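You operate a simulated robot arm through the tools that you are given. There is no shell and no other tool. Be economical: measure what you need, move in short steps, check, and stop when the job is done.

You are at the controls of a simulated two-armed robot. One attempt, no reset.

## Task
Fetch the corner post with the green label and stand it on the open end of the box bench. Then take the onion punnet and leave it on the strip behind the box jig. Then take the lemon punnet and put it on the handle end of the blue trolley's deck. Keep to this order. Set down upright: corner post with the green label, onion punnet, lemon punnet.
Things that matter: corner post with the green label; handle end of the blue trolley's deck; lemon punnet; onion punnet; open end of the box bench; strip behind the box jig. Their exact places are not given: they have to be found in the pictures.

The check looks at the end state, three seconds after you hand in, the way a careful person would. Anything else that was tipped, shoved, dropped, spilled or broken makes it a failure.

## Robot
Two 7-joint arms with two-finger parallel grippers on one trunk, on a base that drives. Base frame: it is fixed to the floor where the robot stands at the start and does not move with it; the origin is under the middle of the robot, x ahead of it, y to its left, z up. Lengths are in m, angles in degrees, forces in N, time in s.
The left shoulder is at the start at [0.06, 0.147, 0.543], the right one opposite. With the tool pointing down near the work surface each hand reaches from about 0.28 to 0.74 m from the robot's upright axis, wherever it stands, measured 20 degrees to its own side. Places, roughly: corner post with the green label (5x5x29 cm) [0.5, 0.2, 0.4]; handle end of the blue trolley's deck [-2, 2.5, 0.6]; open end of the box bench [0.7, -0.8, 0.9]; strip behind the box jig [1, 0.1, 0.9]. Payload 3.43 kg a hand.
Tool frame (each hand has its own): the origin (TCP) lies between the finger pads and is the grasp point; the fingertips stand 0.03 m ahead of it; z points along the fingers, y is the line along which they close. The gripper opens to 0.094 m. The fingers are 0.028 m wide and 0.01 m thick; the gripper's body (0.05 by 0.096 m) begins 0.055 m behind the TCP.
Orientation is that of the tool frame in the base frame, as [roll, pitch, yaw] about the fixed x, y, z axes, in that order (R = Rz(yaw) Ry(pitch) Rx(roll)). With the fingers straight down and closing along the base's y, the tool's x points along the base's -x, its y along +y and its z along -z.

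## Interface
- The arms move only by the tool step_arm. It takes "left_rows", "right_rows" or both (then of equal length, played together; a hand with none holds still); each is a list of rows, each an object of numbers (a shift or turn left out is 0, a gripper value left out holds the last): "jaw": the finger opening in m, from 0 to 0.094; "tx", "ty", "tz": the shift along the tool's x, y, z in m; "rx", "ry", "rz": the turn, a rotation vector about the tool's x, y, z in degrees. In form: [{"jaw": .., "tx": .., "ty": .., "tz": .., "rx": .., "ry": .., "rz": ..}, ...]. A call has 1 to 20 rows; each row shifts and turns the commanded pose from where the row before left it, along the tool's axes as they then stand. A row lasts 0.2 s, in which the tool goes at most 0.05 m and 8.6 degrees; a call with a longer step from one row to the next is refused whole, and so is a gripper value outside its range. Where a pose cannot be reached the arm comes as near as it can. A force on the tool above 40 N (or 10 N above the force at the start of the call, whichever is more), or a blocked arm, ends the call early, and 0.2 s more pass. The fingers move at their own pace (about 0.072 m/s each) and stop on an object; they squeeze with about 31 N. The grip force told is the motor's: it shows also when the fingers shut on nothing. Time passes only in rows, and 0.2 s behind the last, so rows that do not move let the fingers close. The reply holds the time, the measured pose of the TCP, the force on the tool along the base axes, the opening and the grip force, in the units named above and with some noise, with the torque about the TCP (base axes, N m) and any sound that the robot's microphone picked up.
- Cameras (640 x 400 px; columns grow to the right, rows downward): "scene" is now at [0.0581, -0.008, 1.1798]; the picture's right is [-0.06, -1.00, 0.00], its down [-0.54, 0.03, -0.84] and it looks along [0.84, -0.05, -0.54] (base axes); focal length 234 px, centre (320, 200). "left" rides on the left gripper at [0.076, -0.014, -0.103] in its tool frame; the picture's right is [0.18, 0.98, 0.00], its down [-0.75, 0.14, -0.64] and it looks along [-0.63, 0.12, 0.77] (tool axes); focal length 243 px, centre (320, 200). "right" rides on the right gripper at [0.076, 0.014, -0.102] in its tool frame; the picture's right is [-0.18, 0.98, 0.00], its down [-0.75, -0.14, -0.64] and it looks along [-0.63, -0.12, 0.77] (tool axes); focal length 243 px, centre (320, 200).
- camera(camera): a new picture of that camera. The clock stands still meanwhile.
- lift_body(by): slides the trunk up (or, below 0, down) by that many m; the arms and the scene camera ride with it, the base frame stays. It gives what a move gives, with no picture.
- steer(legs): drives the robot by 1 to 6 legs, each [ahead, left, turn to the left] in m, m and degrees, along the robot's own axes; the way and the turn of a leg run together, so that a leg with both is an arc; at most 1.5 m and 180 degrees a leg. The arms and the cameras ride along, it lands a little off, and it stops where it bumps. It gives what a move gives.
- aim_head(pan, tilt): turns the head with the scene camera to pan (to the left, within 86 degrees either way) and tilt (down, from -29 to 69), counted from straight ahead of the robot. It gives what a move gives.
- locate(camera, pixels): for up to 12 pixels [column, row] of the newest picture of that camera ("zoom" is the newest enlarged one), the place [x, y, z] in the base frame of the surface seen there, good to about 0.002 m. The clock stands still meanwhile.
- enlarge(camera, box): a new picture of the part [left, top, right, bottom] of that camera's present view, enlarged. The clock stands still meanwhile.
- job_done(): hands the job in; it is judged then, once.

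Work in short steps. Measure before you move; look again where a grasp or a placing could have gone wrong, and mend it. You have 110 turns and 108 pictures in all, those below and enlarged ones among them. Open the grippers and draw the arms clear of the work before you hand the job in, unless the task says otherwise.

The tools are called after "Call:" as a command line: name --argument value ..., lists and objects as JSON in quotes. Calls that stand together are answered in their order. step_arm: Moves the arms, as the interface text tells. Its arguments: {"type":"object","properties":{"left_rows":{"type":"array"},"right_rows":{"type":"array"}},"required":[]} The other tools are called the same way: lift_body (by) slides the trunk up or down; steer (legs) drives the base; aim_head (pan, tilt) turns the head that bears the scene camera; camera (camera) takes a picture; locate (camera, pixels) gives the place of the surface under pixels of a picture; enlarge (camera, box) takes an enlarged picture of a part of a camera's view; job_done () hands the job in.

At the start:

```text
time_s: 0.0
left_tool_pos: [0.3096, 0.0394, 0.9997]
left_ee_rot: [-180.0, 0.1, -179.9]
left_force: [0.7, 0.9, -0.3]
left_moment: [0.03, -0.02, 0.02]
left_grip_width: 0.0942
left_gripper_force: 0.0
right_tool_pos: [0.2847, -0.2539, 0.9999]
right_ee_rot: [-180.0, 0.0, -180.0]
right_force: [0.2, -0.1, -0.3]
right_moment: [0.0, -0.02, 0.0]
right_grip_width: 0.094
right_gripper_force: 0.0
trunk travel left (down, up): [-0.25, 0.0]
robot x, y, heading: [-0.0017, 0.0007, 0.1]
head pan, tilt: [-3.6, 32.5]
```

scene: 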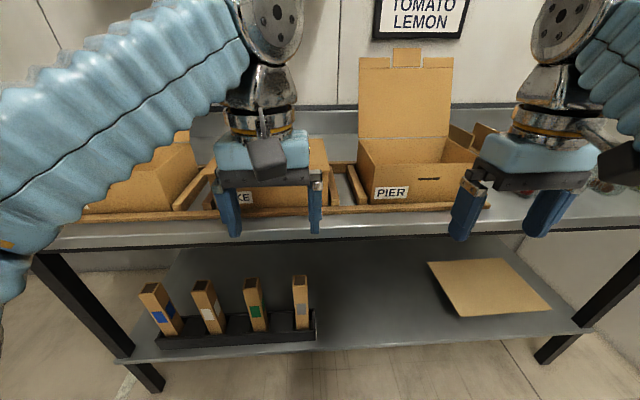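
right: 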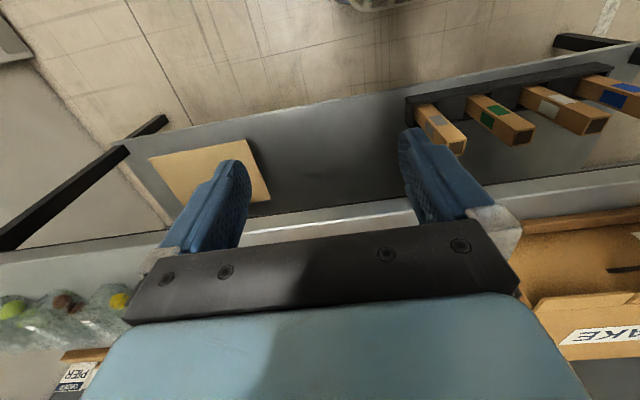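
left: 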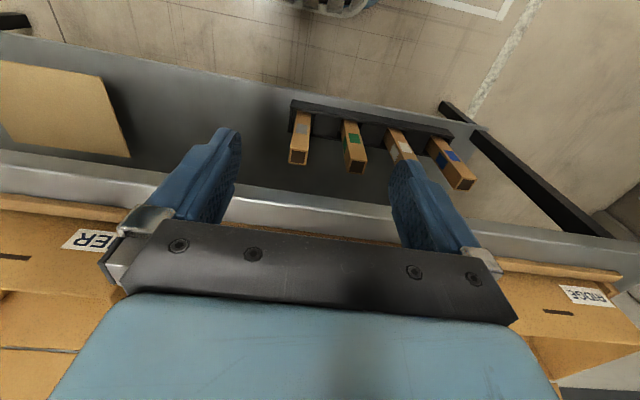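

The posts stand in a rack on the lower shelf (green label about scene px (256,310)); boxes are on the bench and punnets to the right. I locate key points and look to the right with the head.

Call:
locate --camera "scene" --pixels '[[251, 281], [256, 310], [260, 331], [300, 278], [205, 283], [240, 235], [400, 240], [240, 345], [310, 340], [160, 345], [590, 330], [140, 360]]'

Call:
enlarge --camera "scene" --box '[120, 200, 360, 360]'

Call:
aim_head --pan -40 --tilt 25

Call:
camera --camera "scene"

```text
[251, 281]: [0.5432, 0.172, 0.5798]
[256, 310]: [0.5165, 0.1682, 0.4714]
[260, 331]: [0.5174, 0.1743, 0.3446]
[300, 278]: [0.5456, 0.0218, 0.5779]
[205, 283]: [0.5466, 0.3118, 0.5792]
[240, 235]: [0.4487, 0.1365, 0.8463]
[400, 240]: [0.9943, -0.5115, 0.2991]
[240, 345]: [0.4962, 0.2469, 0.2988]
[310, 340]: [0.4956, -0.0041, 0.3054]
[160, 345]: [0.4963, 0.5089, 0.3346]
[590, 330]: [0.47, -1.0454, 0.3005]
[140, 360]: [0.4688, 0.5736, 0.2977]
```

```text
2.50 times, centred on (240, 280) of scene
```

zoom: 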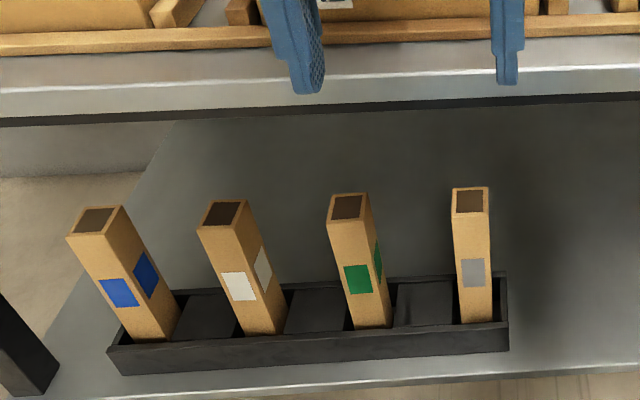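

```text
time_s: 1.0
left_tool_pos: [0.3097, 0.0393, 0.9997]
left_ee_rot: [-179.8, 0.1, 179.9]
left_force: [1.1, -1.1, -0.1]
left_moment: [0.01, -0.04, 0.01]
left_grip_width: 0.0939
left_gripper_force: 0.0
right_tool_pos: [0.2851, -0.2536, 0.9995]
right_ee_rot: [180.0, -0.1, 180.0]
right_force: [0.3, -0.3, 0.1]
right_moment: [0.03, -0.01, 0.02]
right_grip_width: 0.0943
right_gripper_force: 0.1
trunk travel left (down, up): [-0.25, 0.0]
robot x, y, heading: [-0.0011, 0.0005, -0.2]
head pan, tilt: [-40.0, 25.0]
```

```text
103 pictures are left
```

scene: 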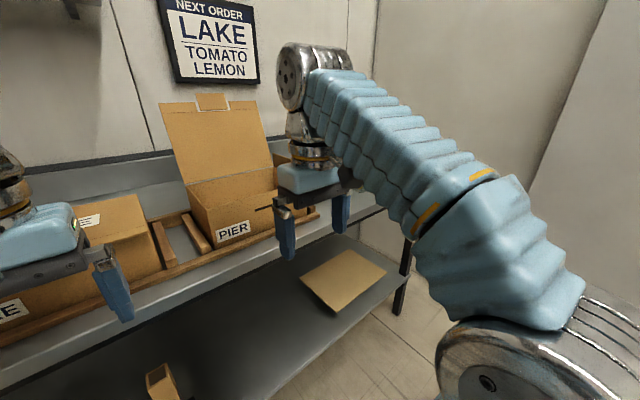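

The right arm hides the punnets. I look left with the head, and take a right-hand camera enlargement of the bench.

Call:
aim_head --pan 86 --tilt 15

Call:
camera --camera "scene"

Call:
aim_head --pan -86 --tilt 15

Call:
camera --camera "scene"

```text
time_s: 3.1
left_tool_pos: [0.3103, 0.0389, 1.0]
left_ee_rot: [-179.9, 0.1, 180.0]
left_force: [0.2, 0.4, -0.1]
left_moment: [-0.04, 0.02, -0.01]
left_grip_width: 0.094
left_gripper_force: 0.0
right_tool_pos: [0.2838, -0.2531, 0.9992]
right_ee_rot: [180.0, 0.1, 180.0]
right_force: [-0.1, -0.3, -0.5]
right_moment: [0.01, 0.02, 0.01]
right_grip_width: 0.094
right_gripper_force: 0.0
trunk travel left (down, up): [-0.25, 0.0]
robot x, y, heading: [0.0025, -0.0039, 0.0]
head pan, tilt: [85.9, 15.0]
```

```text
102 pictures are left
```

scene: 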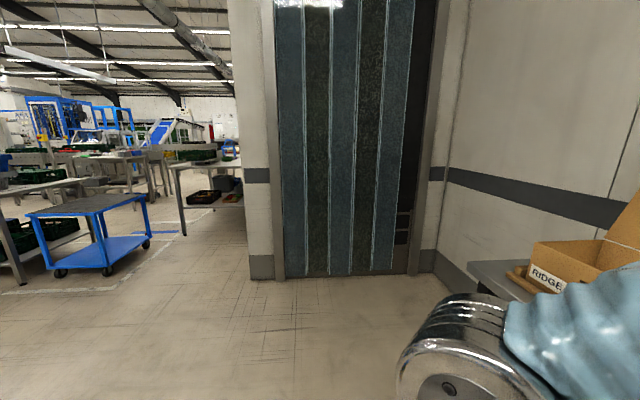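

```text
time_s: 5.7
left_tool_pos: [0.3091, 0.0386, 1.0012]
left_ee_rot: [-179.9, 0.1, -180.0]
left_force: [0.2, -0.3, 0.0]
left_moment: [-0.02, -0.01, -0.01]
left_grip_width: 0.094
left_gripper_force: 0.0
right_tool_pos: [0.2838, -0.2538, 0.9992]
right_ee_rot: [-179.9, 0.1, 180.0]
right_force: [-0.3, 0.7, -0.5]
right_moment: [0.01, -0.02, 0.01]
right_grip_width: 0.0941
right_gripper_force: 0.1
trunk travel left (down, up): [-0.25, 0.0]
robot x, y, heading: [-0.0016, -0.0016, 0.1]
head pan, tilt: [-85.9, 15.0]
```

```text
101 pictures are left
```

scene: 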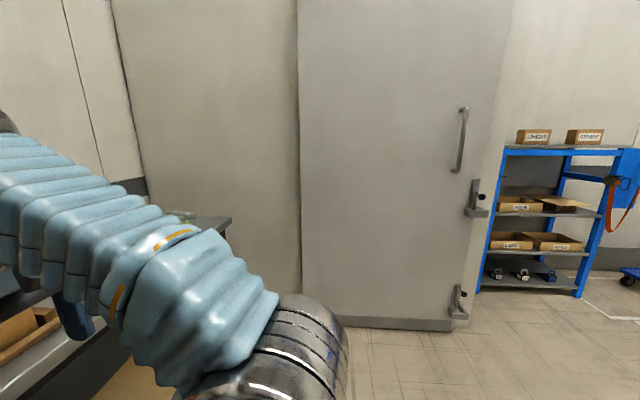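

The blue trolley is visible to the left at px (90,225). I back off 0.35 m so the head camera sees the bench past the arms.

Call:
steer --legs '[[-0.4, 0, 0]]'

Call:
aim_head --pan -25 --tilt 20

Call:
camera --camera "scene"

```text
time_s: 8.2
left_tool_pos: [-0.0875, 0.0384, 1.0002]
left_ee_rot: [-179.9, 0.1, 179.8]
left_force: [-0.4, 0.2, -0.1]
left_moment: [0.04, 0.01, -0.02]
left_grip_width: 0.0939
left_gripper_force: 0.1
right_tool_pos: [-0.1128, -0.2538, 0.9999]
right_ee_rot: [-180.0, -0.1, 180.0]
right_force: [0.2, -0.1, 0.2]
right_moment: [0.0, -0.01, 0.01]
right_grip_width: 0.0941
right_gripper_force: 0.1
trunk travel left (down, up): [-0.25, 0.0]
robot x, y, heading: [-0.3946, -0.0026, 0.2]
head pan, tilt: [-85.9, 15.0]
```

```text
time_s: 9.5
left_tool_pos: [-0.0871, 0.0379, 0.9995]
left_ee_rot: [-179.9, 0.2, 179.8]
left_force: [-0.4, 0.2, 0.1]
left_moment: [-0.01, 0.0, 0.03]
left_grip_width: 0.0941
left_gripper_force: 0.0
right_tool_pos: [-0.1125, -0.2538, 0.9995]
right_ee_rot: [180.0, 0.0, -180.0]
right_force: [0.2, 0.1, -0.7]
right_moment: [0.0, 0.0, -0.01]
right_grip_width: 0.094
right_gripper_force: 0.1
trunk travel left (down, up): [-0.25, 0.0]
robot x, y, heading: [-0.397, -0.0, -0.2]
head pan, tilt: [-25.0, 20.0]
```

```text
100 pictures are left
```

scene: 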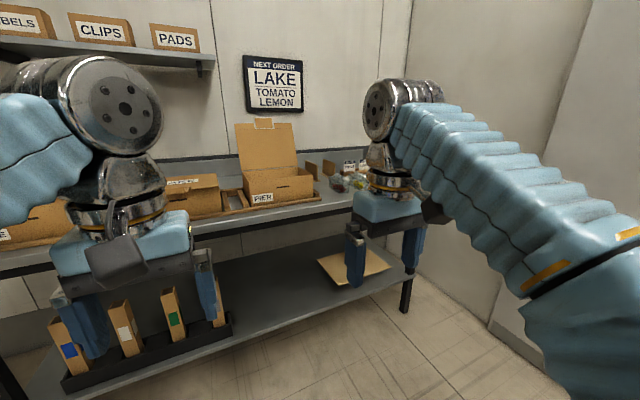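

I lower both hands out of the head camera's view while in free space.

Call:
step_arm --right_rows '[{"tz": 0.05, "ty": -0.0}, {"tz": 0.05}, {"tz": 0.05}, {"tz": 0.05}, {"tz": 0.05}, {"tz": 0.05}, {"tz": 0.05}, {"tz": 0.05}]' --left_rows '[{"tz": 0.05}, {"tz": 0.05}, {"tz": 0.05}, {"tz": 0.05}, {"tz": 0.05}, {"tz": 0.05}, {"tz": 0.05}, {"tz": 0.05}]'

Call:
camera --camera "scene"

Call:
enlarge --camera "scene" --box '[180, 110, 440, 270]'

```text
time_s: 11.3
left_tool_pos: [-0.0877, 0.0388, 0.6005]
left_ee_rot: [-179.9, 0.0, 179.9]
left_force: [0.1, 0.0, -0.6]
left_moment: [-0.01, -0.02, -0.05]
left_grip_width: 0.0941
left_gripper_force: 0.0
right_tool_pos: [-0.1077, -0.2545, 0.601]
right_ee_rot: [-179.9, -0.1, 179.8]
right_force: [0.2, 1.1, 0.9]
right_moment: [0.03, -0.06, 0.01]
right_grip_width: 0.094
right_gripper_force: 0.1
right hand out of reach, approached as far as the arm can: row 8
trunk travel left (down, up): [-0.25, 0.0]
robot x, y, heading: [-0.3967, 0.0019, -0.2]
head pan, tilt: [-25.0, 20.0]
```

```text
99 pictures are left
```

scene: 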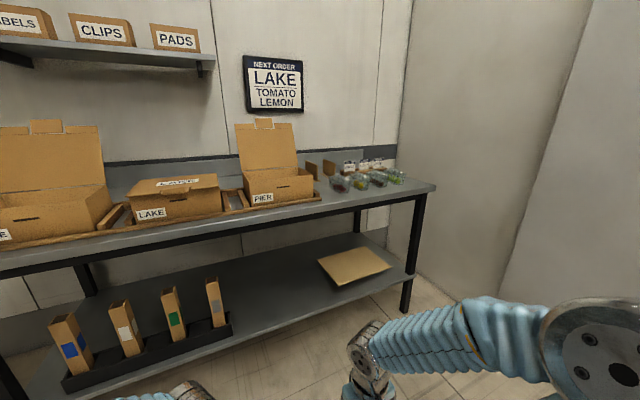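

```text
2.46 times, centred on (310, 190) of scene
```

zoom: 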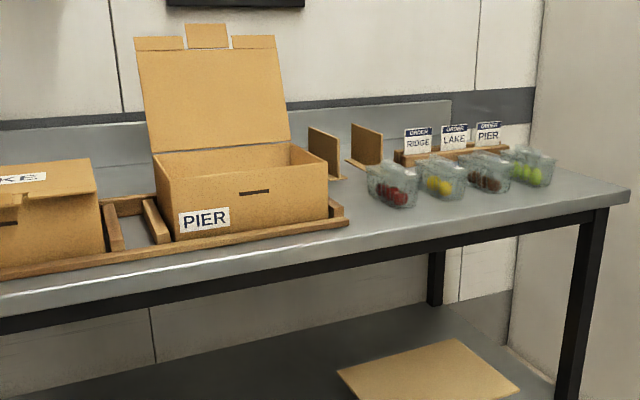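

The punnets are red, yellow (lemon), brown (onion), green. I measure them and the bench layout.

Call:
locate --camera "zoom" --pixels '[[395, 195], [440, 185], [487, 180], [530, 178], [350, 222], [620, 195], [350, 175], [340, 210], [330, 205], [450, 225], [400, 160], [505, 150]]'

Call:
locate --camera "scene" --pixels '[[172, 292], [165, 293], [180, 290], [172, 318], [228, 190], [150, 170], [110, 185], [318, 205], [120, 240], [210, 160]]'

Call:
enlarge --camera "scene" --box '[300, 140, 440, 230]'

Call:
aim_head --pan 10 --tilt 20

Call:
camera --camera "scene"

```text
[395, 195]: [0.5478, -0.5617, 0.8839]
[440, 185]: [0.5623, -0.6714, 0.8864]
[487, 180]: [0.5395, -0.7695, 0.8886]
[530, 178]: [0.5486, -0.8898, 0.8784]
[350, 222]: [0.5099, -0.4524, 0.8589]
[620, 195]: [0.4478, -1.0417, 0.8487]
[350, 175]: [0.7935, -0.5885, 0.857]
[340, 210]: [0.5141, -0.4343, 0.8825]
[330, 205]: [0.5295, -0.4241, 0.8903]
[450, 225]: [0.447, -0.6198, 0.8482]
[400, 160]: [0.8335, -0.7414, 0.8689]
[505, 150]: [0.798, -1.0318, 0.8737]
```

```text
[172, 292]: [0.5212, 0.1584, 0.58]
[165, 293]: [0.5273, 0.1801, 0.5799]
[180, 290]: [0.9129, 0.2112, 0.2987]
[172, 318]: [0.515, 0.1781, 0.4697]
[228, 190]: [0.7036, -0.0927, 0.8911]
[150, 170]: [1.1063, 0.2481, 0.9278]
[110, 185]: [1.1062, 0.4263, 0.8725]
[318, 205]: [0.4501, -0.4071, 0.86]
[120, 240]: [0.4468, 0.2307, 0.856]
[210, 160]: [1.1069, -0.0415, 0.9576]
```

```text
4.44 times, centred on (370, 185) of scene
```

zoom: 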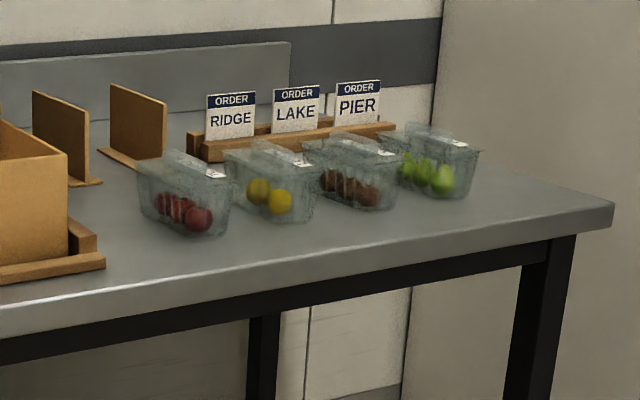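

```text
time_s: 12.3
left_tool_pos: [-0.0875, 0.0391, 0.6017]
left_ee_rot: [-179.9, 0.1, 179.9]
left_force: [0.3, -0.3, 0.3]
left_moment: [-0.03, 0.04, 0.01]
left_grip_width: 0.0942
left_gripper_force: 0.0
right_tool_pos: [-0.1073, -0.2537, 0.6014]
right_ee_rot: [180.0, -0.2, 179.9]
right_force: [-0.1, -0.3, 0.1]
right_moment: [0.0, -0.03, 0.0]
right_grip_width: 0.0939
right_gripper_force: 0.2
trunk travel left (down, up): [-0.25, 0.0]
robot x, y, heading: [-0.3976, 0.0027, -0.2]
head pan, tilt: [10.0, 20.0]
```

```text
96 pictures are left
```

scene: 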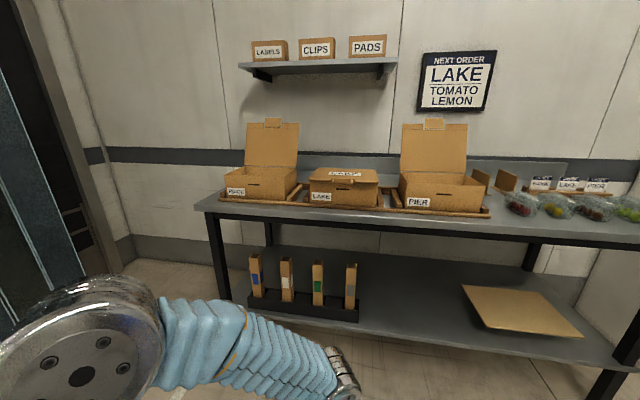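

Post front face is at x≈0.516, y≈0.168, top z 0.58, under the bench top (edge x≈0.447, surface z≈0.85), so I need a horizontal grasp. I extend the right hand and turn it to point ahead; the left hand shifts outward. I also zoom on the posts.

Call:
enlarge --camera "scene" --box '[230, 240, 390, 340]'

Call:
step_arm --right_rows '[{"tx": -0.05}, {"tx": -0.05}, {"tx": -0.05}, {"tx": -0.05}, {"ry": -8.1818}, {"ry": -8.1818}, {"ry": -8.1818}, {"ry": -8.1818}, {"ry": -8.1818}, {"ry": -8.1818}, {"ry": -8.1818}, {"ry": -8.1818}, {"ry": -8.1818}, {"ry": -8.1818}, {"ry": -8.1818}]' --left_rows '[{"ty": 0.05}, {"ty": 0.05}, {"ty": 0.05}, {"ty": 0.05}, {}, {}, {}, {}, {}, {}, {}, {}, {}, {}, {}]'

```text
4.00 times, centred on (310, 290) of scene
```

zoom: 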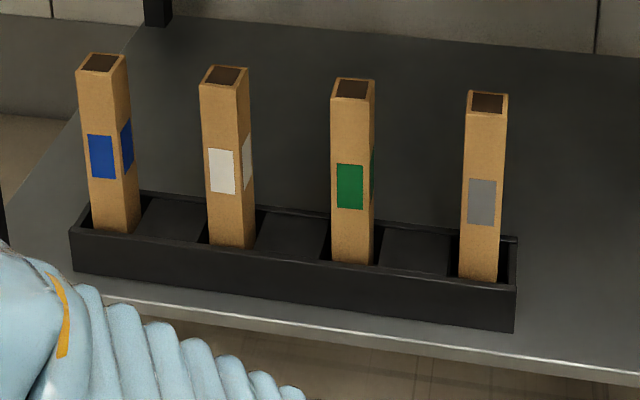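

```text
time_s: 15.5
left_tool_pos: [-0.0884, 0.2389, 0.601]
left_ee_rot: [-179.9, 0.1, 179.8]
left_force: [-0.8, 0.4, 0.0]
left_moment: [-0.01, -0.01, -0.01]
left_grip_width: 0.094
left_gripper_force: 0.0
right_tool_pos: [0.1103, -0.2732, 0.6283]
right_ee_rot: [-164.0, 82.0, -161.2]
right_force: [-0.2, 2.9, -3.2]
right_moment: [0.06, -0.24, -0.15]
right_grip_width: 0.094
right_gripper_force: 0.1
right hand out of reach, approached as far as the arm can: row 9, 12, 13, 14, 15
trunk travel left (down, up): [-0.25, 0.0]
robot x, y, heading: [-0.397, 0.0028, -0.3]
head pan, tilt: [10.0, 20.0]
```

The green post is clean in the zoom (edges at px ~(333,180) to (374,180)). The horizontal pose wasn't fully reached; I try extending further forward and check, and measure the post's edges.

Call:
locate --camera "zoom" --pixels '[[335, 140], [364, 140], [340, 230], [368, 230], [373, 140], [333, 99], [364, 99], [375, 80], [338, 79], [480, 250], [350, 275], [350, 262]]'

Call:
step_arm --right_rows '[{"tz": 0.04}, {"tz": 0.04}, {"tz": 0.04}, {}]'

Call:
camera --camera "scene"

```text
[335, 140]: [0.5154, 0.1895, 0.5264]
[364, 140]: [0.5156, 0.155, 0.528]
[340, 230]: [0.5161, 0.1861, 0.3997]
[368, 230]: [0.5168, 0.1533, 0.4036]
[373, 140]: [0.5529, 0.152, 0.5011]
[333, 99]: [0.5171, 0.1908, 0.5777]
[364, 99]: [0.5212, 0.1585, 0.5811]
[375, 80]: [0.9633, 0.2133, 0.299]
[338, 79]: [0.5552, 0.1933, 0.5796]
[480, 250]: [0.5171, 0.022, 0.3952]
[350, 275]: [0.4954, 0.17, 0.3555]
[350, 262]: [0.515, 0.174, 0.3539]
```

```text
time_s: 16.5
left_tool_pos: [-0.0875, 0.2398, 0.6026]
left_ee_rot: [-179.9, 0.1, 179.8]
left_force: [0.2, 0.7, 0.4]
left_moment: [-0.01, -0.02, 0.0]
left_grip_width: 0.0939
left_gripper_force: 0.2
right_tool_pos: [0.2271, -0.2814, 0.6202]
right_ee_rot: [-176.3, 82.4, -173.3]
right_force: [0.2, -1.0, -1.1]
right_moment: [0.0, 0.02, 0.01]
right_grip_width: 0.0942
right_gripper_force: 0.1
right hand out of reach, approached as far as the arm can: row 1, 2, 3
trunk travel left (down, up): [-0.25, 0.0]
robot x, y, heading: [-0.3946, -0.0029, -0.3]
head pan, tilt: [10.0, 20.0]
```

```text
94 pictures are left
```

scene: 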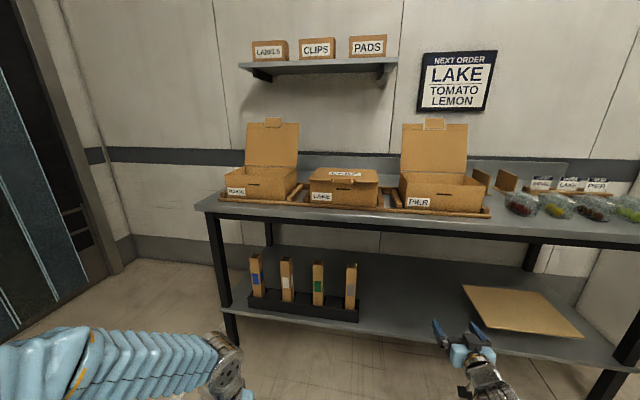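

The arm favours a bit of downward tilt, which suits a vertical post fine. I tilt the hand back 25° and read the pose.

Call:
step_arm --right_rows '[{"ry": 8.33}, {"ry": 8.33}, {"ry": 8.33}, {}, {}]'

```text
time_s: 17.7
left_tool_pos: [-0.0875, 0.239, 0.6019]
left_ee_rot: [-179.9, 0.2, 179.9]
left_force: [-0.2, -0.7, -0.5]
left_moment: [0.03, 0.01, -0.04]
left_grip_width: 0.094
left_gripper_force: 0.1
right_tool_pos: [0.2283, -0.2815, 0.6197]
right_ee_rot: [-179.2, 57.6, -176.5]
right_force: [-0.7, 0.1, -0.4]
right_moment: [-0.02, 0.01, -0.01]
right_grip_width: 0.0941
right_gripper_force: 0.0
trunk travel left (down, up): [-0.25, 0.0]
robot x, y, heading: [-0.3929, -0.0019, 0.2]
head pan, tilt: [10.0, 20.0]
```

I square the yaw, draw the hand to about 0.49 m ahead at z≈0.47, then drive left and forward to the pre-grasp.

Call:
step_arm --right_rows '[{"rx": 2.15, "rz": 1.88}, {"tx": 0.0393, "tz": -0.006}, {"tx": 0.0393, "tz": -0.006}, {"tx": 0.0393, "tz": -0.006}, {"tx": 0.0393, "tz": -0.006}, {"tx": 0.0393, "tz": -0.006}, {}]'

Call:
steer --legs '[[0, 0.45, 0], [0.31, 0, 0]]'

Call:
camera --camera "right"

```text
time_s: 19.3
left_tool_pos: [-0.0888, 0.2405, 0.6024]
left_ee_rot: [-179.8, 0.1, 179.9]
left_force: [0.0, 0.9, 0.5]
left_moment: [0.0, 0.0, -0.04]
left_grip_width: 0.094
left_gripper_force: 0.1
right_tool_pos: [0.1003, -0.2788, 0.4702]
right_ee_rot: [-179.6, 57.8, -180.0]
right_force: [0.2, 0.3, 0.6]
right_moment: [-0.03, 0.01, 0.0]
right_grip_width: 0.0942
right_gripper_force: 0.0
trunk travel left (down, up): [-0.25, 0.0]
robot x, y, heading: [-0.4, 0.0002, -0.1]
head pan, tilt: [10.0, 20.0]
```

```text
time_s: 23.7
left_tool_pos: [0.2277, 0.6817, 0.6011]
left_ee_rot: [-179.9, 0.1, 179.2]
left_force: [0.6, 0.0, -0.4]
left_moment: [0.01, -0.03, 0.0]
left_grip_width: 0.0941
left_gripper_force: 0.1
right_tool_pos: [0.4085, 0.1629, 0.4707]
right_ee_rot: [-179.8, 57.7, 179.4]
right_force: [-0.3, 0.2, 0.4]
right_moment: [0.0, 0.0, 0.02]
right_grip_width: 0.0941
right_gripper_force: 0.2
trunk travel left (down, up): [-0.25, 0.0]
robot x, y, heading: [-0.0824, 0.4497, -0.7]
head pan, tilt: [10.0, 20.0]
```

```text
93 pictures are left
```

right: 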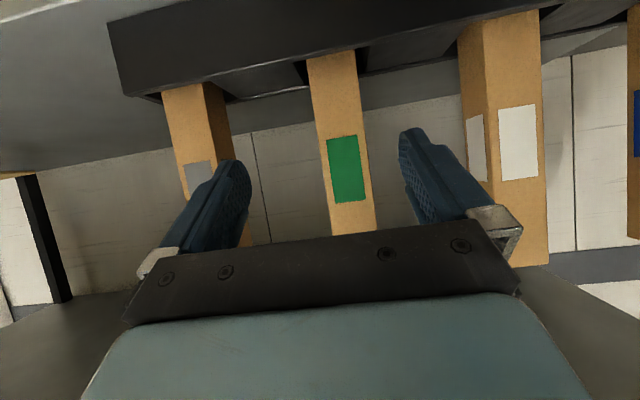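

The green post is between the fingers (px 310–375). I measure its edges from this camera.

Call:
locate --camera "right" --pixels '[[330, 120], [360, 120], [314, 100], [358, 90], [333, 180], [366, 180], [340, 210]]'

```text
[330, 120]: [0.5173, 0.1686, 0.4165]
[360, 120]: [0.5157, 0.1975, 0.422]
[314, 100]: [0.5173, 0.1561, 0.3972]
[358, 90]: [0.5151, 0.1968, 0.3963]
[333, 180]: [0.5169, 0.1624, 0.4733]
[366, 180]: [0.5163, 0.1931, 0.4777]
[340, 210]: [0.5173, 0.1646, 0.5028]
```

Post centre is about y 0.175. I advance 0.132 m horizontally with a 12 mm side shift.

Call:
step_arm --right_rows '[{"ty": 0.012, "rx": 0.3}, {"tx": -0.0176, "tz": 0.0279}, {"tx": -0.0176, "tz": 0.0279}, {"tx": -0.0176, "tz": 0.0279}, {"tx": -0.0176, "tz": 0.0279}, {}]'

Call:
camera --camera "right"

```text
time_s: 25.1
left_tool_pos: [0.2278, 0.6841, 0.6018]
left_ee_rot: [-179.9, 0.1, 179.2]
left_force: [0.0, 0.5, 0.3]
left_moment: [0.0, -0.01, -0.02]
left_grip_width: 0.0942
left_gripper_force: 0.1
right_tool_pos: [0.5412, 0.1724, 0.4707]
right_ee_rot: [-179.6, 57.7, 179.3]
right_force: [0.1, 0.1, 0.2]
right_moment: [-0.02, -0.02, -0.01]
right_grip_width: 0.0939
right_gripper_force: 0.1
trunk travel left (down, up): [-0.25, 0.0]
robot x, y, heading: [-0.0826, 0.4475, -0.9]
head pan, tilt: [10.0, 20.0]
```

```text
92 pictures are left
```

right: 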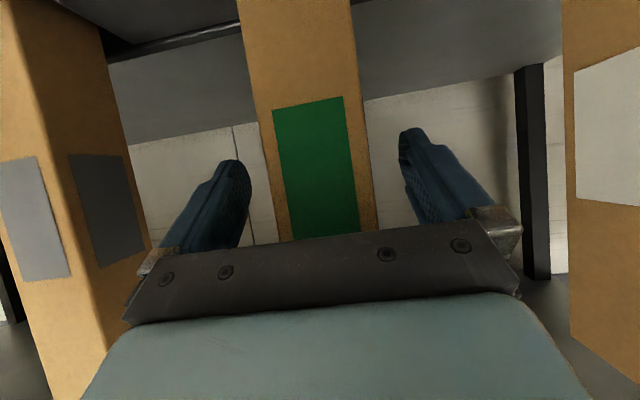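

The post is centred between the fingers; I close.

Call:
step_arm --right_rows '[{"jaw": 0.03}, {}, {}, {}, {}]'

```text
time_s: 26.3
left_tool_pos: [0.2276, 0.6829, 0.6016]
left_ee_rot: [-179.9, 0.1, 179.1]
left_force: [0.1, -0.2, -0.7]
left_moment: [0.04, 0.01, -0.01]
left_grip_width: 0.0937
left_gripper_force: 0.0
right_tool_pos: [0.5402, 0.1738, 0.4705]
right_ee_rot: [-179.8, 57.8, 179.3]
right_force: [0.6, 0.9, -0.4]
right_moment: [0.18, -0.19, -0.01]
right_grip_width: 0.0493
right_gripper_force: 31.2
trunk travel left (down, up): [-0.25, 0.0]
robot x, y, heading: [-0.0822, 0.4462, -0.8]
head pan, tilt: [10.0, 20.0]
```

Grip holds at 49 mm. I lift 0.1 m straight up with the arm and check the force.

Call:
step_arm --right_rows '[{"tx": -0.0211, "tz": -0.0134}, {"tx": -0.0211, "tz": -0.0134}, {"tx": -0.0211, "tz": -0.0134}, {"tx": -0.0211, "tz": -0.0134}, {}]'

Call:
camera --camera "right"

Call:
aim_head --pan -35 --tilt 40

Call:
camera --camera "scene"

```text
time_s: 27.5
left_tool_pos: [0.2284, 0.6822, 0.6018]
left_ee_rot: [-179.9, 0.2, 179.3]
left_force: [-0.4, -0.4, -0.3]
left_moment: [-0.05, 0.01, -0.01]
left_grip_width: 0.0939
left_gripper_force: 0.0
right_tool_pos: [0.5417, 0.1725, 0.5713]
right_ee_rot: [-179.6, 57.7, 179.3]
right_force: [0.0, -0.5, -2.0]
right_moment: [0.01, 0.0, 0.0]
right_grip_width: 0.049
right_gripper_force: 31.6
trunk travel left (down, up): [-0.25, 0.0]
robot x, y, heading: [-0.082, 0.4487, -1.0]
head pan, tilt: [10.0, 20.0]
```

```text
91 pictures are left
```

right: 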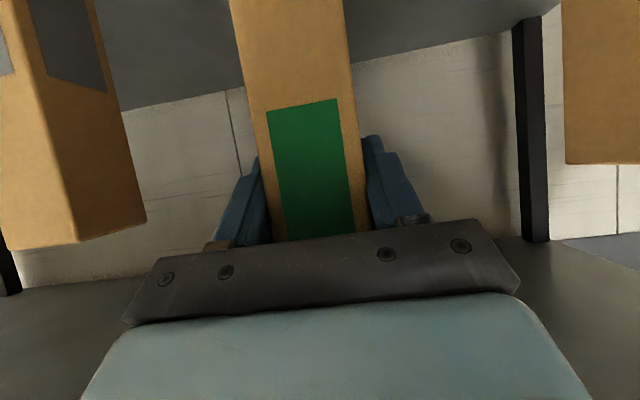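

```text
time_s: 28.6
left_tool_pos: [0.2286, 0.6836, 0.6004]
left_ee_rot: [-179.8, 0.1, 179.3]
left_force: [-0.2, 1.0, -0.1]
left_moment: [0.0, -0.01, 0.03]
left_grip_width: 0.0942
left_gripper_force: 0.0
right_tool_pos: [0.5415, 0.172, 0.5711]
right_ee_rot: [-179.6, 57.7, 179.3]
right_force: [0.4, 0.1, -1.8]
right_moment: [-0.02, -0.01, -0.02]
right_grip_width: 0.0487
right_gripper_force: 31.3
trunk travel left (down, up): [-0.25, 0.0]
robot x, y, heading: [-0.0852, 0.4439, -0.7]
head pan, tilt: [-35.0, 40.0]
```

```text
90 pictures are left
```

scene: 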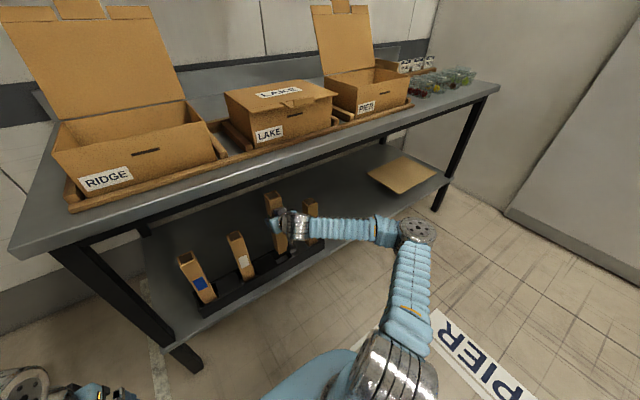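

The post is free, bottom about 0.40 m. I back out 0.35 m, then slide right about 1.0 m and look at the open end.

Call:
steer --legs '[[-0.35, 0, 0.8], [0, -1.0, 0]]'

Call:
aim_head --pan -15 --tilt 20

Call:
camera --camera "scene"

Call:
enlarge --camera "scene" --box '[200, 120, 520, 320]'

```text
time_s: 35.7
left_tool_pos: [-0.1266, -0.3207, 0.6016]
left_ee_rot: [-180.0, 0.1, -179.9]
left_force: [-0.4, -1.3, -0.9]
left_moment: [-0.05, -0.03, -0.05]
left_grip_width: 0.0939
left_gripper_force: 0.1
right_tool_pos: [0.1946, -0.8271, 0.5711]
right_ee_rot: [-179.7, 57.6, -179.8]
right_force: [-0.2, 0.6, -1.1]
right_moment: [0.0, -0.01, 0.02]
right_grip_width: 0.0488
right_gripper_force: 30.4
trunk travel left (down, up): [-0.25, 0.0]
robot x, y, heading: [-0.4336, -0.5617, -0.2]
head pan, tilt: [-35.0, 40.0]
```

```text
time_s: 36.6
left_tool_pos: [-0.126, -0.321, 0.6011]
left_ee_rot: [-179.9, 0.2, -180.0]
left_force: [0.5, -0.1, 0.0]
left_moment: [0.02, 0.01, 0.01]
left_grip_width: 0.0942
left_gripper_force: 0.1
right_tool_pos: [0.1958, -0.8265, 0.5724]
right_ee_rot: [-179.6, 57.7, -179.9]
right_force: [-0.3, -0.2, -1.4]
right_moment: [0.05, -0.01, -0.03]
right_grip_width: 0.0489
right_gripper_force: 31.0
trunk travel left (down, up): [-0.25, 0.0]
robot x, y, heading: [-0.4331, -0.561, 0.0]
head pan, tilt: [-15.0, 20.0]
```

```text
89 pictures are left
```

scene: 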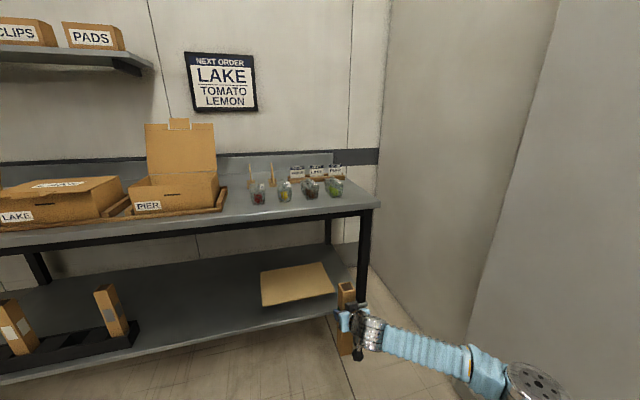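

```text
2.00 times, centred on (360, 220) of scene
```

zoom: 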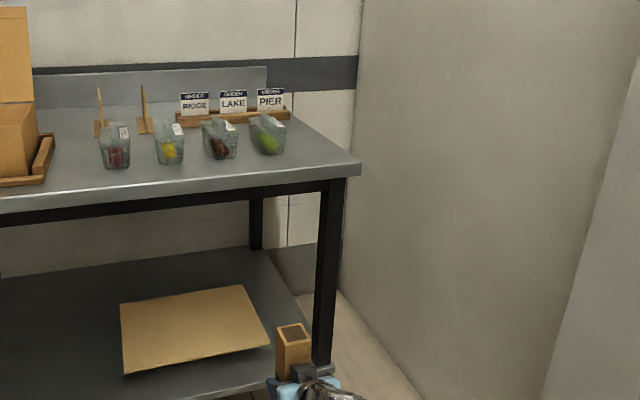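

Call:
enlarge --camera "scene" --box '[240, 145, 400, 245]'

Call:
locate --camera "scene" --pixels '[[375, 202], [372, 300], [480, 250], [400, 200], [300, 215], [240, 220], [350, 200], [340, 160], [250, 160], [345, 285]]'

```text
4.00 times, centred on (320, 195) of scene
```

zoom: 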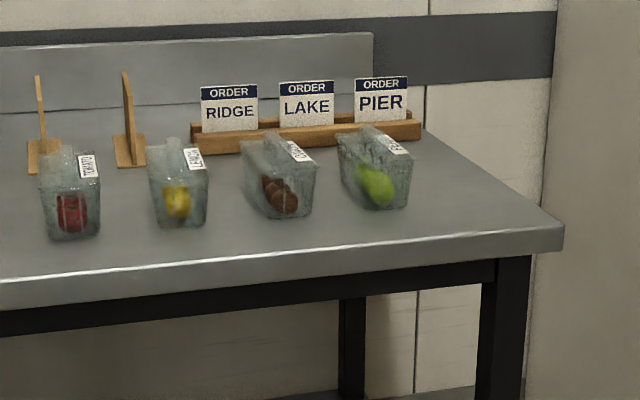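

```text
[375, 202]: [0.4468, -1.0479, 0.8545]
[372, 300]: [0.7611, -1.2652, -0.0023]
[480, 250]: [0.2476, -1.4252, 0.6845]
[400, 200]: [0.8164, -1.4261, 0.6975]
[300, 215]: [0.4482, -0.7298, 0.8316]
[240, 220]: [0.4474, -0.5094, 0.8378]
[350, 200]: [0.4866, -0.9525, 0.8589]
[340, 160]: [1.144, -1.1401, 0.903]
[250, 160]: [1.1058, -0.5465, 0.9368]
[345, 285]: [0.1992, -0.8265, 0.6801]
```

I measure punnet and card-rack extents in this zoom to choose the post's spot.

Call:
locate --camera "zoom" --pixels '[[342, 150], [410, 155], [375, 128], [350, 200], [405, 208], [265, 212], [310, 205], [195, 150], [418, 135], [300, 150], [250, 145], [135, 165]]'

Call:
locate --camera "zoom" --pixels '[[290, 160], [275, 160], [260, 137], [285, 133], [315, 150], [425, 170], [420, 200], [330, 160], [225, 160], [330, 210], [220, 200], [410, 138]]'

```text
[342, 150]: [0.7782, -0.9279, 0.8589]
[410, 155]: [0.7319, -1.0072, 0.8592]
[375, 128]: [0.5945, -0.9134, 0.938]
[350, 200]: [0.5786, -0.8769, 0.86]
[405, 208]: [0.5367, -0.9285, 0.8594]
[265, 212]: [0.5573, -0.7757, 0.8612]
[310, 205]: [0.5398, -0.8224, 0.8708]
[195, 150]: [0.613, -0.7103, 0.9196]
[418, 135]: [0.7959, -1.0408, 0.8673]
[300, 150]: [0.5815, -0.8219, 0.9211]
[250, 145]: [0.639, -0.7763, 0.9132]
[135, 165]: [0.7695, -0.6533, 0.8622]
```

```text
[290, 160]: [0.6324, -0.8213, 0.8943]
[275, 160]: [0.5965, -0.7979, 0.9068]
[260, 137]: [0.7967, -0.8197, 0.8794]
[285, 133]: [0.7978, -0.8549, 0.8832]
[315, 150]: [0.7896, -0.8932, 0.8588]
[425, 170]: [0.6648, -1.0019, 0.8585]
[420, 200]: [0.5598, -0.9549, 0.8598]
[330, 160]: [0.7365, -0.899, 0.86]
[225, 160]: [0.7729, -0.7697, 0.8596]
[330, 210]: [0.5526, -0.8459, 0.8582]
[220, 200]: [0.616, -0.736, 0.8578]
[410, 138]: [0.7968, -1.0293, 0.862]
```

A free spot lies at about (0.70, −0.96), between the lime punnet (x≤0.65) and the card rack (x≥0.797). I raise the post to TCP z≈1.13, well in front of the bench.

Call:
step_arm --right_rows '[{"tx": -0.0394, "tz": -0.0249}, {"tx": -0.0394, "tz": -0.0249}, {"tx": -0.0394, "tz": -0.0249}, {"tx": -0.0394, "tz": -0.0249}, {"tx": -0.0394, "tz": -0.0249}, {"tx": -0.0394, "tz": -0.0249}, {"tx": -0.0394, "tz": -0.0249}, {"tx": -0.0394, "tz": -0.0249}, {"tx": -0.0394, "tz": -0.0249}, {"tx": -0.0394, "tz": -0.0249}, {"tx": -0.0394, "tz": -0.0249}, {"tx": -0.0394, "tz": -0.0249}, {}]'

Call:
aim_head --pan 0 --tilt 69

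Call:
camera --camera "scene"

```text
time_s: 39.4
left_tool_pos: [-0.1252, -0.3214, 0.6014]
left_ee_rot: [-180.0, 0.1, -179.9]
left_force: [0.2, -0.5, -0.1]
left_moment: [-0.01, 0.01, 0.0]
left_grip_width: 0.0941
left_gripper_force: 0.1
right_tool_pos: [0.1916, -0.8218, 1.1159]
right_ee_rot: [-179.4, 57.6, -179.7]
right_force: [-0.1, -1.0, -1.5]
right_moment: [-0.02, 0.02, -0.02]
right_grip_width: 0.0489
right_gripper_force: 31.2
right hand out of reach, approached as far as the arm can: row 12
trunk travel left (down, up): [-0.25, 0.0]
robot x, y, heading: [-0.4331, -0.5598, 0.1]
head pan, tilt: [-15.0, 20.0]
```

```text
time_s: 40.5
left_tool_pos: [-0.1251, -0.321, 0.6009]
left_ee_rot: [-179.9, 0.1, -179.9]
left_force: [-0.1, 0.4, -0.1]
left_moment: [0.01, -0.02, 0.02]
left_grip_width: 0.0941
left_gripper_force: 0.0
right_tool_pos: [0.1921, -0.8222, 1.1158]
right_ee_rot: [-179.7, 57.7, -179.9]
right_force: [-0.5, 0.5, -2.0]
right_moment: [-0.05, -0.03, 0.03]
right_grip_width: 0.0492
right_gripper_force: 31.0
trunk travel left (down, up): [-0.25, 0.0]
robot x, y, heading: [-0.4333, -0.5601, 0.2]
head pan, tilt: [0.0, 68.8]
```

```text
86 pictures are left
```

scene: 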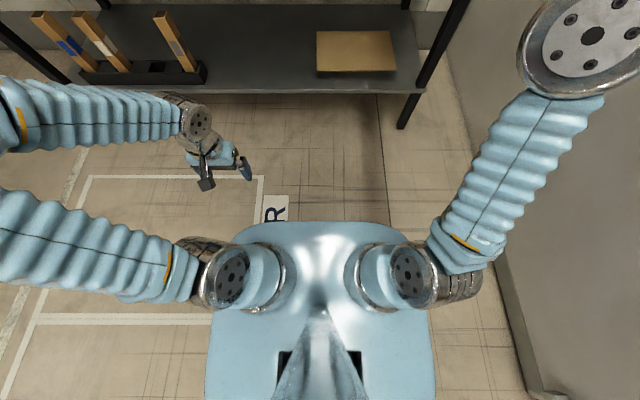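

I check the body's front extent so I know how near the bench I may drive.

Call:
locate --camera "scene" --pixels '[[320, 228], [320, 218], [250, 235], [390, 235], [560, 60], [470, 240]]'

Call:
camera --camera "right"

```text
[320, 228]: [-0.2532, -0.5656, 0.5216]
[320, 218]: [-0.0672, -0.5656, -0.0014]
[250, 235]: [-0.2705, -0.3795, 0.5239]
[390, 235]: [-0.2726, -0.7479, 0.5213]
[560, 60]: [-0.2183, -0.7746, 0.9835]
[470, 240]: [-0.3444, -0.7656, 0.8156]
```

```text
85 pictures are left
```

right: 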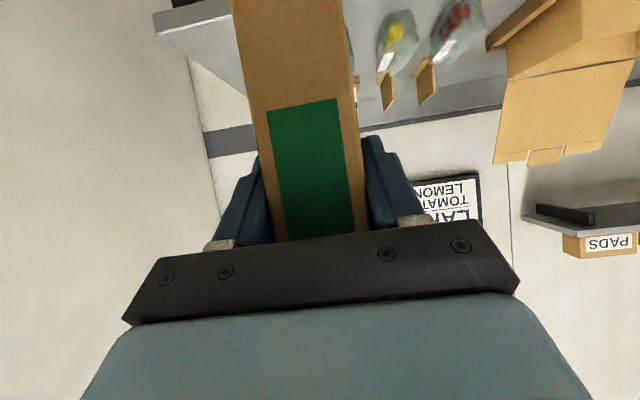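

Body front is ≤0.36 m ahead of the axis, so robot x up to ~0.1 is safe. I lower slightly, slide right so the post passes beside the lime punnet, and verify before going forward.

Call:
step_arm --right_rows '[{"tx": 0.026, "tz": 0.0166}, {}]' --left_rows '[{"tx": 0.02}, {}]'

Call:
steer --legs '[[0.18, -0.178, 0]]'

Call:
aim_head --pan -10 --tilt 25

Call:
camera --camera "scene"

```text
time_s: 41.1
left_tool_pos: [-0.1421, -0.3217, 0.6024]
left_ee_rot: [-179.9, 0.1, -179.9]
left_force: [-0.3, -0.3, -0.2]
left_moment: [-0.02, 0.02, 0.01]
left_grip_width: 0.0937
left_gripper_force: 0.1
left hand out of reach, approached as far as the arm can: row 1
right_tool_pos: [0.193, -0.8234, 1.086]
right_ee_rot: [-179.6, 57.7, -179.9]
right_force: [-0.5, 0.1, -1.4]
right_moment: [0.0, -0.02, 0.01]
right_grip_width: 0.049
right_gripper_force: 30.8
trunk travel left (down, up): [-0.25, 0.0]
robot x, y, heading: [-0.4352, -0.5631, 0.2]
head pan, tilt: [0.0, 68.8]
```

```text
time_s: 43.0
left_tool_pos: [0.0405, -0.4999, 0.6031]
left_ee_rot: [-179.9, 0.0, -179.9]
left_force: [0.1, -0.3, -0.2]
left_moment: [0.02, 0.02, 0.0]
left_grip_width: 0.094
left_gripper_force: 0.1
right_tool_pos: [0.3746, -0.9998, 1.0855]
right_ee_rot: [-179.5, 57.7, -179.8]
right_force: [-0.1, 0.2, -1.9]
right_moment: [0.03, 0.0, 0.05]
right_grip_width: 0.0489
right_gripper_force: 30.9
trunk travel left (down, up): [-0.25, 0.0]
robot x, y, heading: [-0.2492, -0.7398, -0.4]
head pan, tilt: [0.0, 68.8]
```

```text
time_s: 44.1
left_tool_pos: [0.0417, -0.4991, 0.6032]
left_ee_rot: [-179.9, 0.0, -179.8]
left_force: [0.2, 0.0, -0.4]
left_moment: [0.04, -0.03, -0.01]
left_grip_width: 0.0939
left_gripper_force: 0.1
right_tool_pos: [0.374, -1.0005, 1.0863]
right_ee_rot: [-179.7, 57.7, -179.8]
right_force: [0.2, -0.8, -1.5]
right_moment: [0.03, 0.02, -0.01]
right_grip_width: 0.0491
right_gripper_force: 30.6
trunk travel left (down, up): [-0.25, 0.0]
robot x, y, heading: [-0.2536, -0.7384, 0.3]
head pan, tilt: [-10.0, 25.0]
```

```text
84 pictures are left
```

scene: 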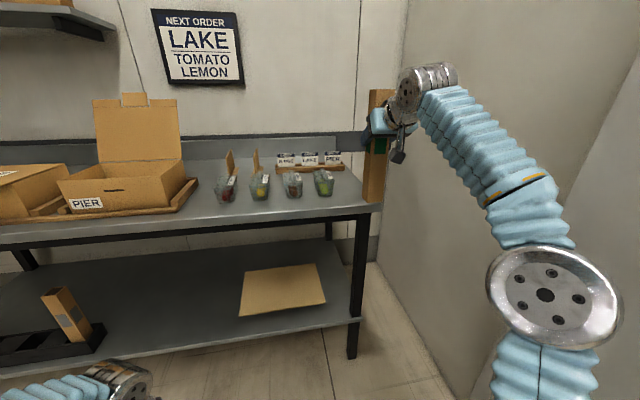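

Post is upright at y −1.00. I check the height of its bottom and the punnet extents from here.

Call:
enlarge --camera "scene" --box '[210, 80, 430, 220]'

Call:
locate --camera "zoom" --pixels '[[465, 355], [490, 350], [448, 350], [450, 200], [300, 325], [355, 330], [305, 260], [345, 270], [360, 320], [375, 290], [230, 325], [215, 270]]'

```text
2.86 times, centred on (320, 150) of scene
```

zoom: 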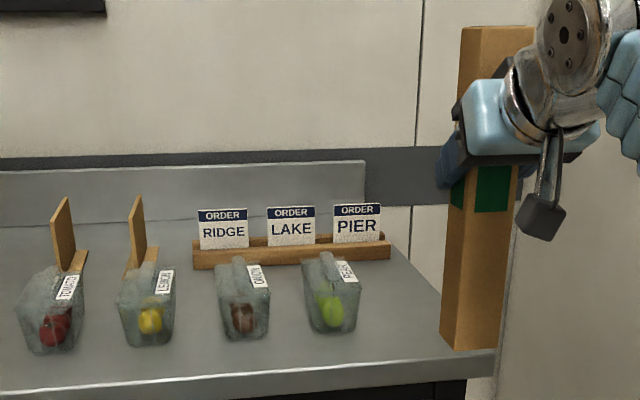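

```text
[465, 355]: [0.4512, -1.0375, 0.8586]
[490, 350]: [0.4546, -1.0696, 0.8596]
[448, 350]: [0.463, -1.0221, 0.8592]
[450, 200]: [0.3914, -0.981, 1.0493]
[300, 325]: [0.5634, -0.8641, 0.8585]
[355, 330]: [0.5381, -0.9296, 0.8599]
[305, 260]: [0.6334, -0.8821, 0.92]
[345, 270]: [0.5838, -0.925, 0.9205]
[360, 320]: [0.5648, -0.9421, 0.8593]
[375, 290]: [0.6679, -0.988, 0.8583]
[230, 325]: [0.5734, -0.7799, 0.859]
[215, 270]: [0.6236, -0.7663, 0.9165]
```

Clearances hold (post y −0.975…−1.025; lime punnet ends at −0.945). I drive forward to bring the post to x≈0.70.

Call:
steer --legs '[[0.32, 0, 0]]'

Call:
camera --camera "scene"

Call:
camera --camera "right"

```text
time_s: 46.2
left_tool_pos: [0.3612, -0.4971, 0.6021]
left_ee_rot: [-179.9, -0.1, -179.6]
left_force: [0.0, -0.5, 0.2]
left_moment: [0.04, 0.02, -0.01]
left_grip_width: 0.0941
left_gripper_force: 0.1
right_tool_pos: [0.6981, -0.9963, 1.0867]
right_ee_rot: [-179.7, 57.7, -179.5]
right_force: [0.4, -0.5, -1.1]
right_moment: [0.03, 0.0, 0.0]
right_grip_width: 0.0489
right_gripper_force: 31.0
trunk travel left (down, up): [-0.25, 0.0]
robot x, y, heading: [0.0695, -0.7421, 0.4]
head pan, tilt: [-10.0, 25.0]
```

```text
82 pictures are left
```

scene: 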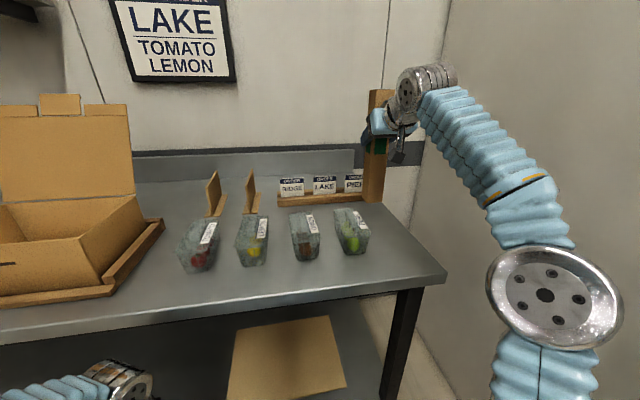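

```text
81 pictures are left
```

right: 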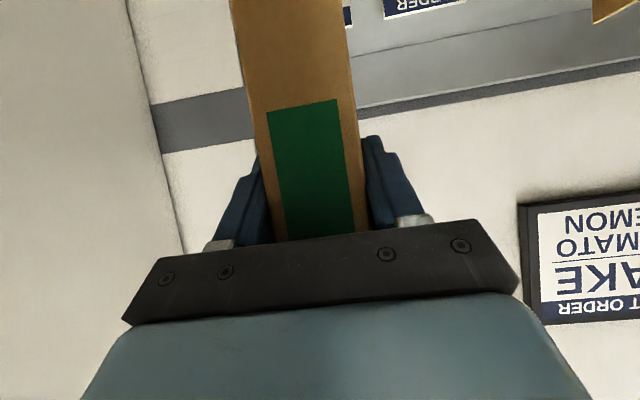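

The post is at (0.70, −0.996). I shift 3.5 cm left and lower 4.5 cm.

Call:
step_arm --right_rows '[{"ty": 0.0175}, {"ty": 0.0175}, {"tx": 0.0127, "tz": 0.008}, {"tx": 0.0127, "tz": 0.008}, {"tx": 0.0127, "tz": 0.008}, {}]'

Call:
enlarge --camera "scene" --box '[260, 80, 460, 280]'

```text
time_s: 47.6
left_tool_pos: [0.3596, -0.4973, 0.6018]
left_ee_rot: [-180.0, 0.0, -179.6]
left_force: [-0.5, 1.0, -0.6]
left_moment: [-0.01, 0.01, 0.01]
left_grip_width: 0.0941
left_gripper_force: 0.0
right_tool_pos: [0.6958, -0.9631, 1.04]
right_ee_rot: [-179.6, 57.7, -179.6]
right_force: [-0.5, -0.6, -1.4]
right_moment: [0.02, 0.0, 0.02]
right_grip_width: 0.049
right_gripper_force: 30.9
trunk travel left (down, up): [-0.25, 0.0]
robot x, y, heading: [0.073, -0.7378, 0.3]
head pan, tilt: [-10.0, 25.0]
```

```text
2.00 times, centred on (360, 180) of scene
```

zoom: 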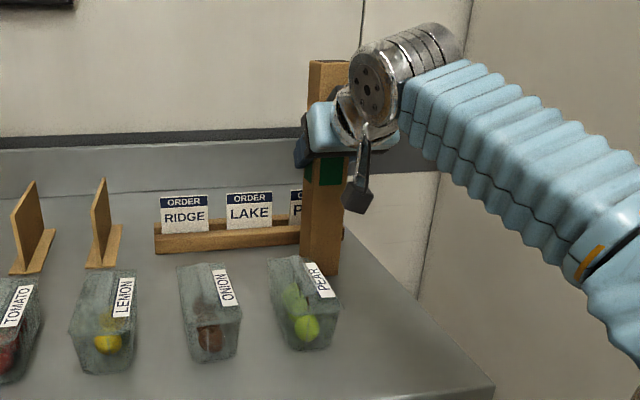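

Clear of the neighbours. I lower in small steps until contact shows.

Call:
step_arm --right_rows '[{"tx": 0.0034, "tz": 0.0021}, {"tx": 0.0034, "tz": 0.0021}, {}]'

Call:
locate --camera "zoom" --pixels '[[318, 268], [318, 278], [305, 268], [330, 272]]'

```text
time_s: 48.4
left_tool_pos: [0.361, -0.497, 0.6028]
left_ee_rot: [-179.9, -0.1, -179.7]
left_force: [0.0, 0.3, -0.3]
left_moment: [0.01, -0.02, -0.02]
left_grip_width: 0.0941
left_gripper_force: 0.1
right_tool_pos: [0.6968, -0.964, 1.032]
right_ee_rot: [-179.6, 57.7, -179.5]
right_force: [-0.1, -0.3, -2.0]
right_moment: [0.0, 0.0, 0.0]
right_grip_width: 0.0492
right_gripper_force: 31.1
trunk travel left (down, up): [-0.25, 0.0]
robot x, y, heading: [0.0694, -0.7385, 0.3]
head pan, tilt: [-10.0, 25.0]
```

```text
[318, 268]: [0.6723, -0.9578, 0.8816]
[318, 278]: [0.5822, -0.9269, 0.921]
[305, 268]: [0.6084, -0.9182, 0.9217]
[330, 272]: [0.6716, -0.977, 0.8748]
```

Call:
step_arm --right_rows '[{"tx": 0.0021, "tz": 0.0013}, {"tx": 0.0021, "tz": 0.0013}, {}]'

Call:
enlarge --camera "scene" --box '[320, 160, 420, 230]'

```text
time_s: 49.2
left_tool_pos: [0.3598, -0.4976, 0.6051]
left_ee_rot: [-180.0, 0.1, -179.7]
left_force: [-0.4, 0.4, -0.1]
left_moment: [-0.02, 0.0, -0.02]
left_grip_width: 0.0939
left_gripper_force: 0.1
right_tool_pos: [0.6948, -0.9619, 1.0304]
right_ee_rot: [-179.5, 58.1, -179.6]
right_force: [2.2, -2.7, 18.2]
right_moment: [-0.02, -0.29, -0.06]
right_grip_width: 0.0493
right_gripper_force: 31.3
trunk travel left (down, up): [-0.25, 0.0]
robot x, y, heading: [0.0698, -0.7373, 0.5]
head pan, tilt: [-10.0, 25.0]
```

```text
5.71 times, centred on (370, 195) of scene
```

zoom: 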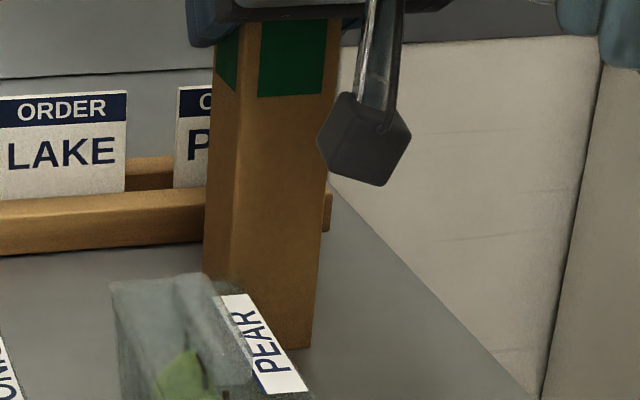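

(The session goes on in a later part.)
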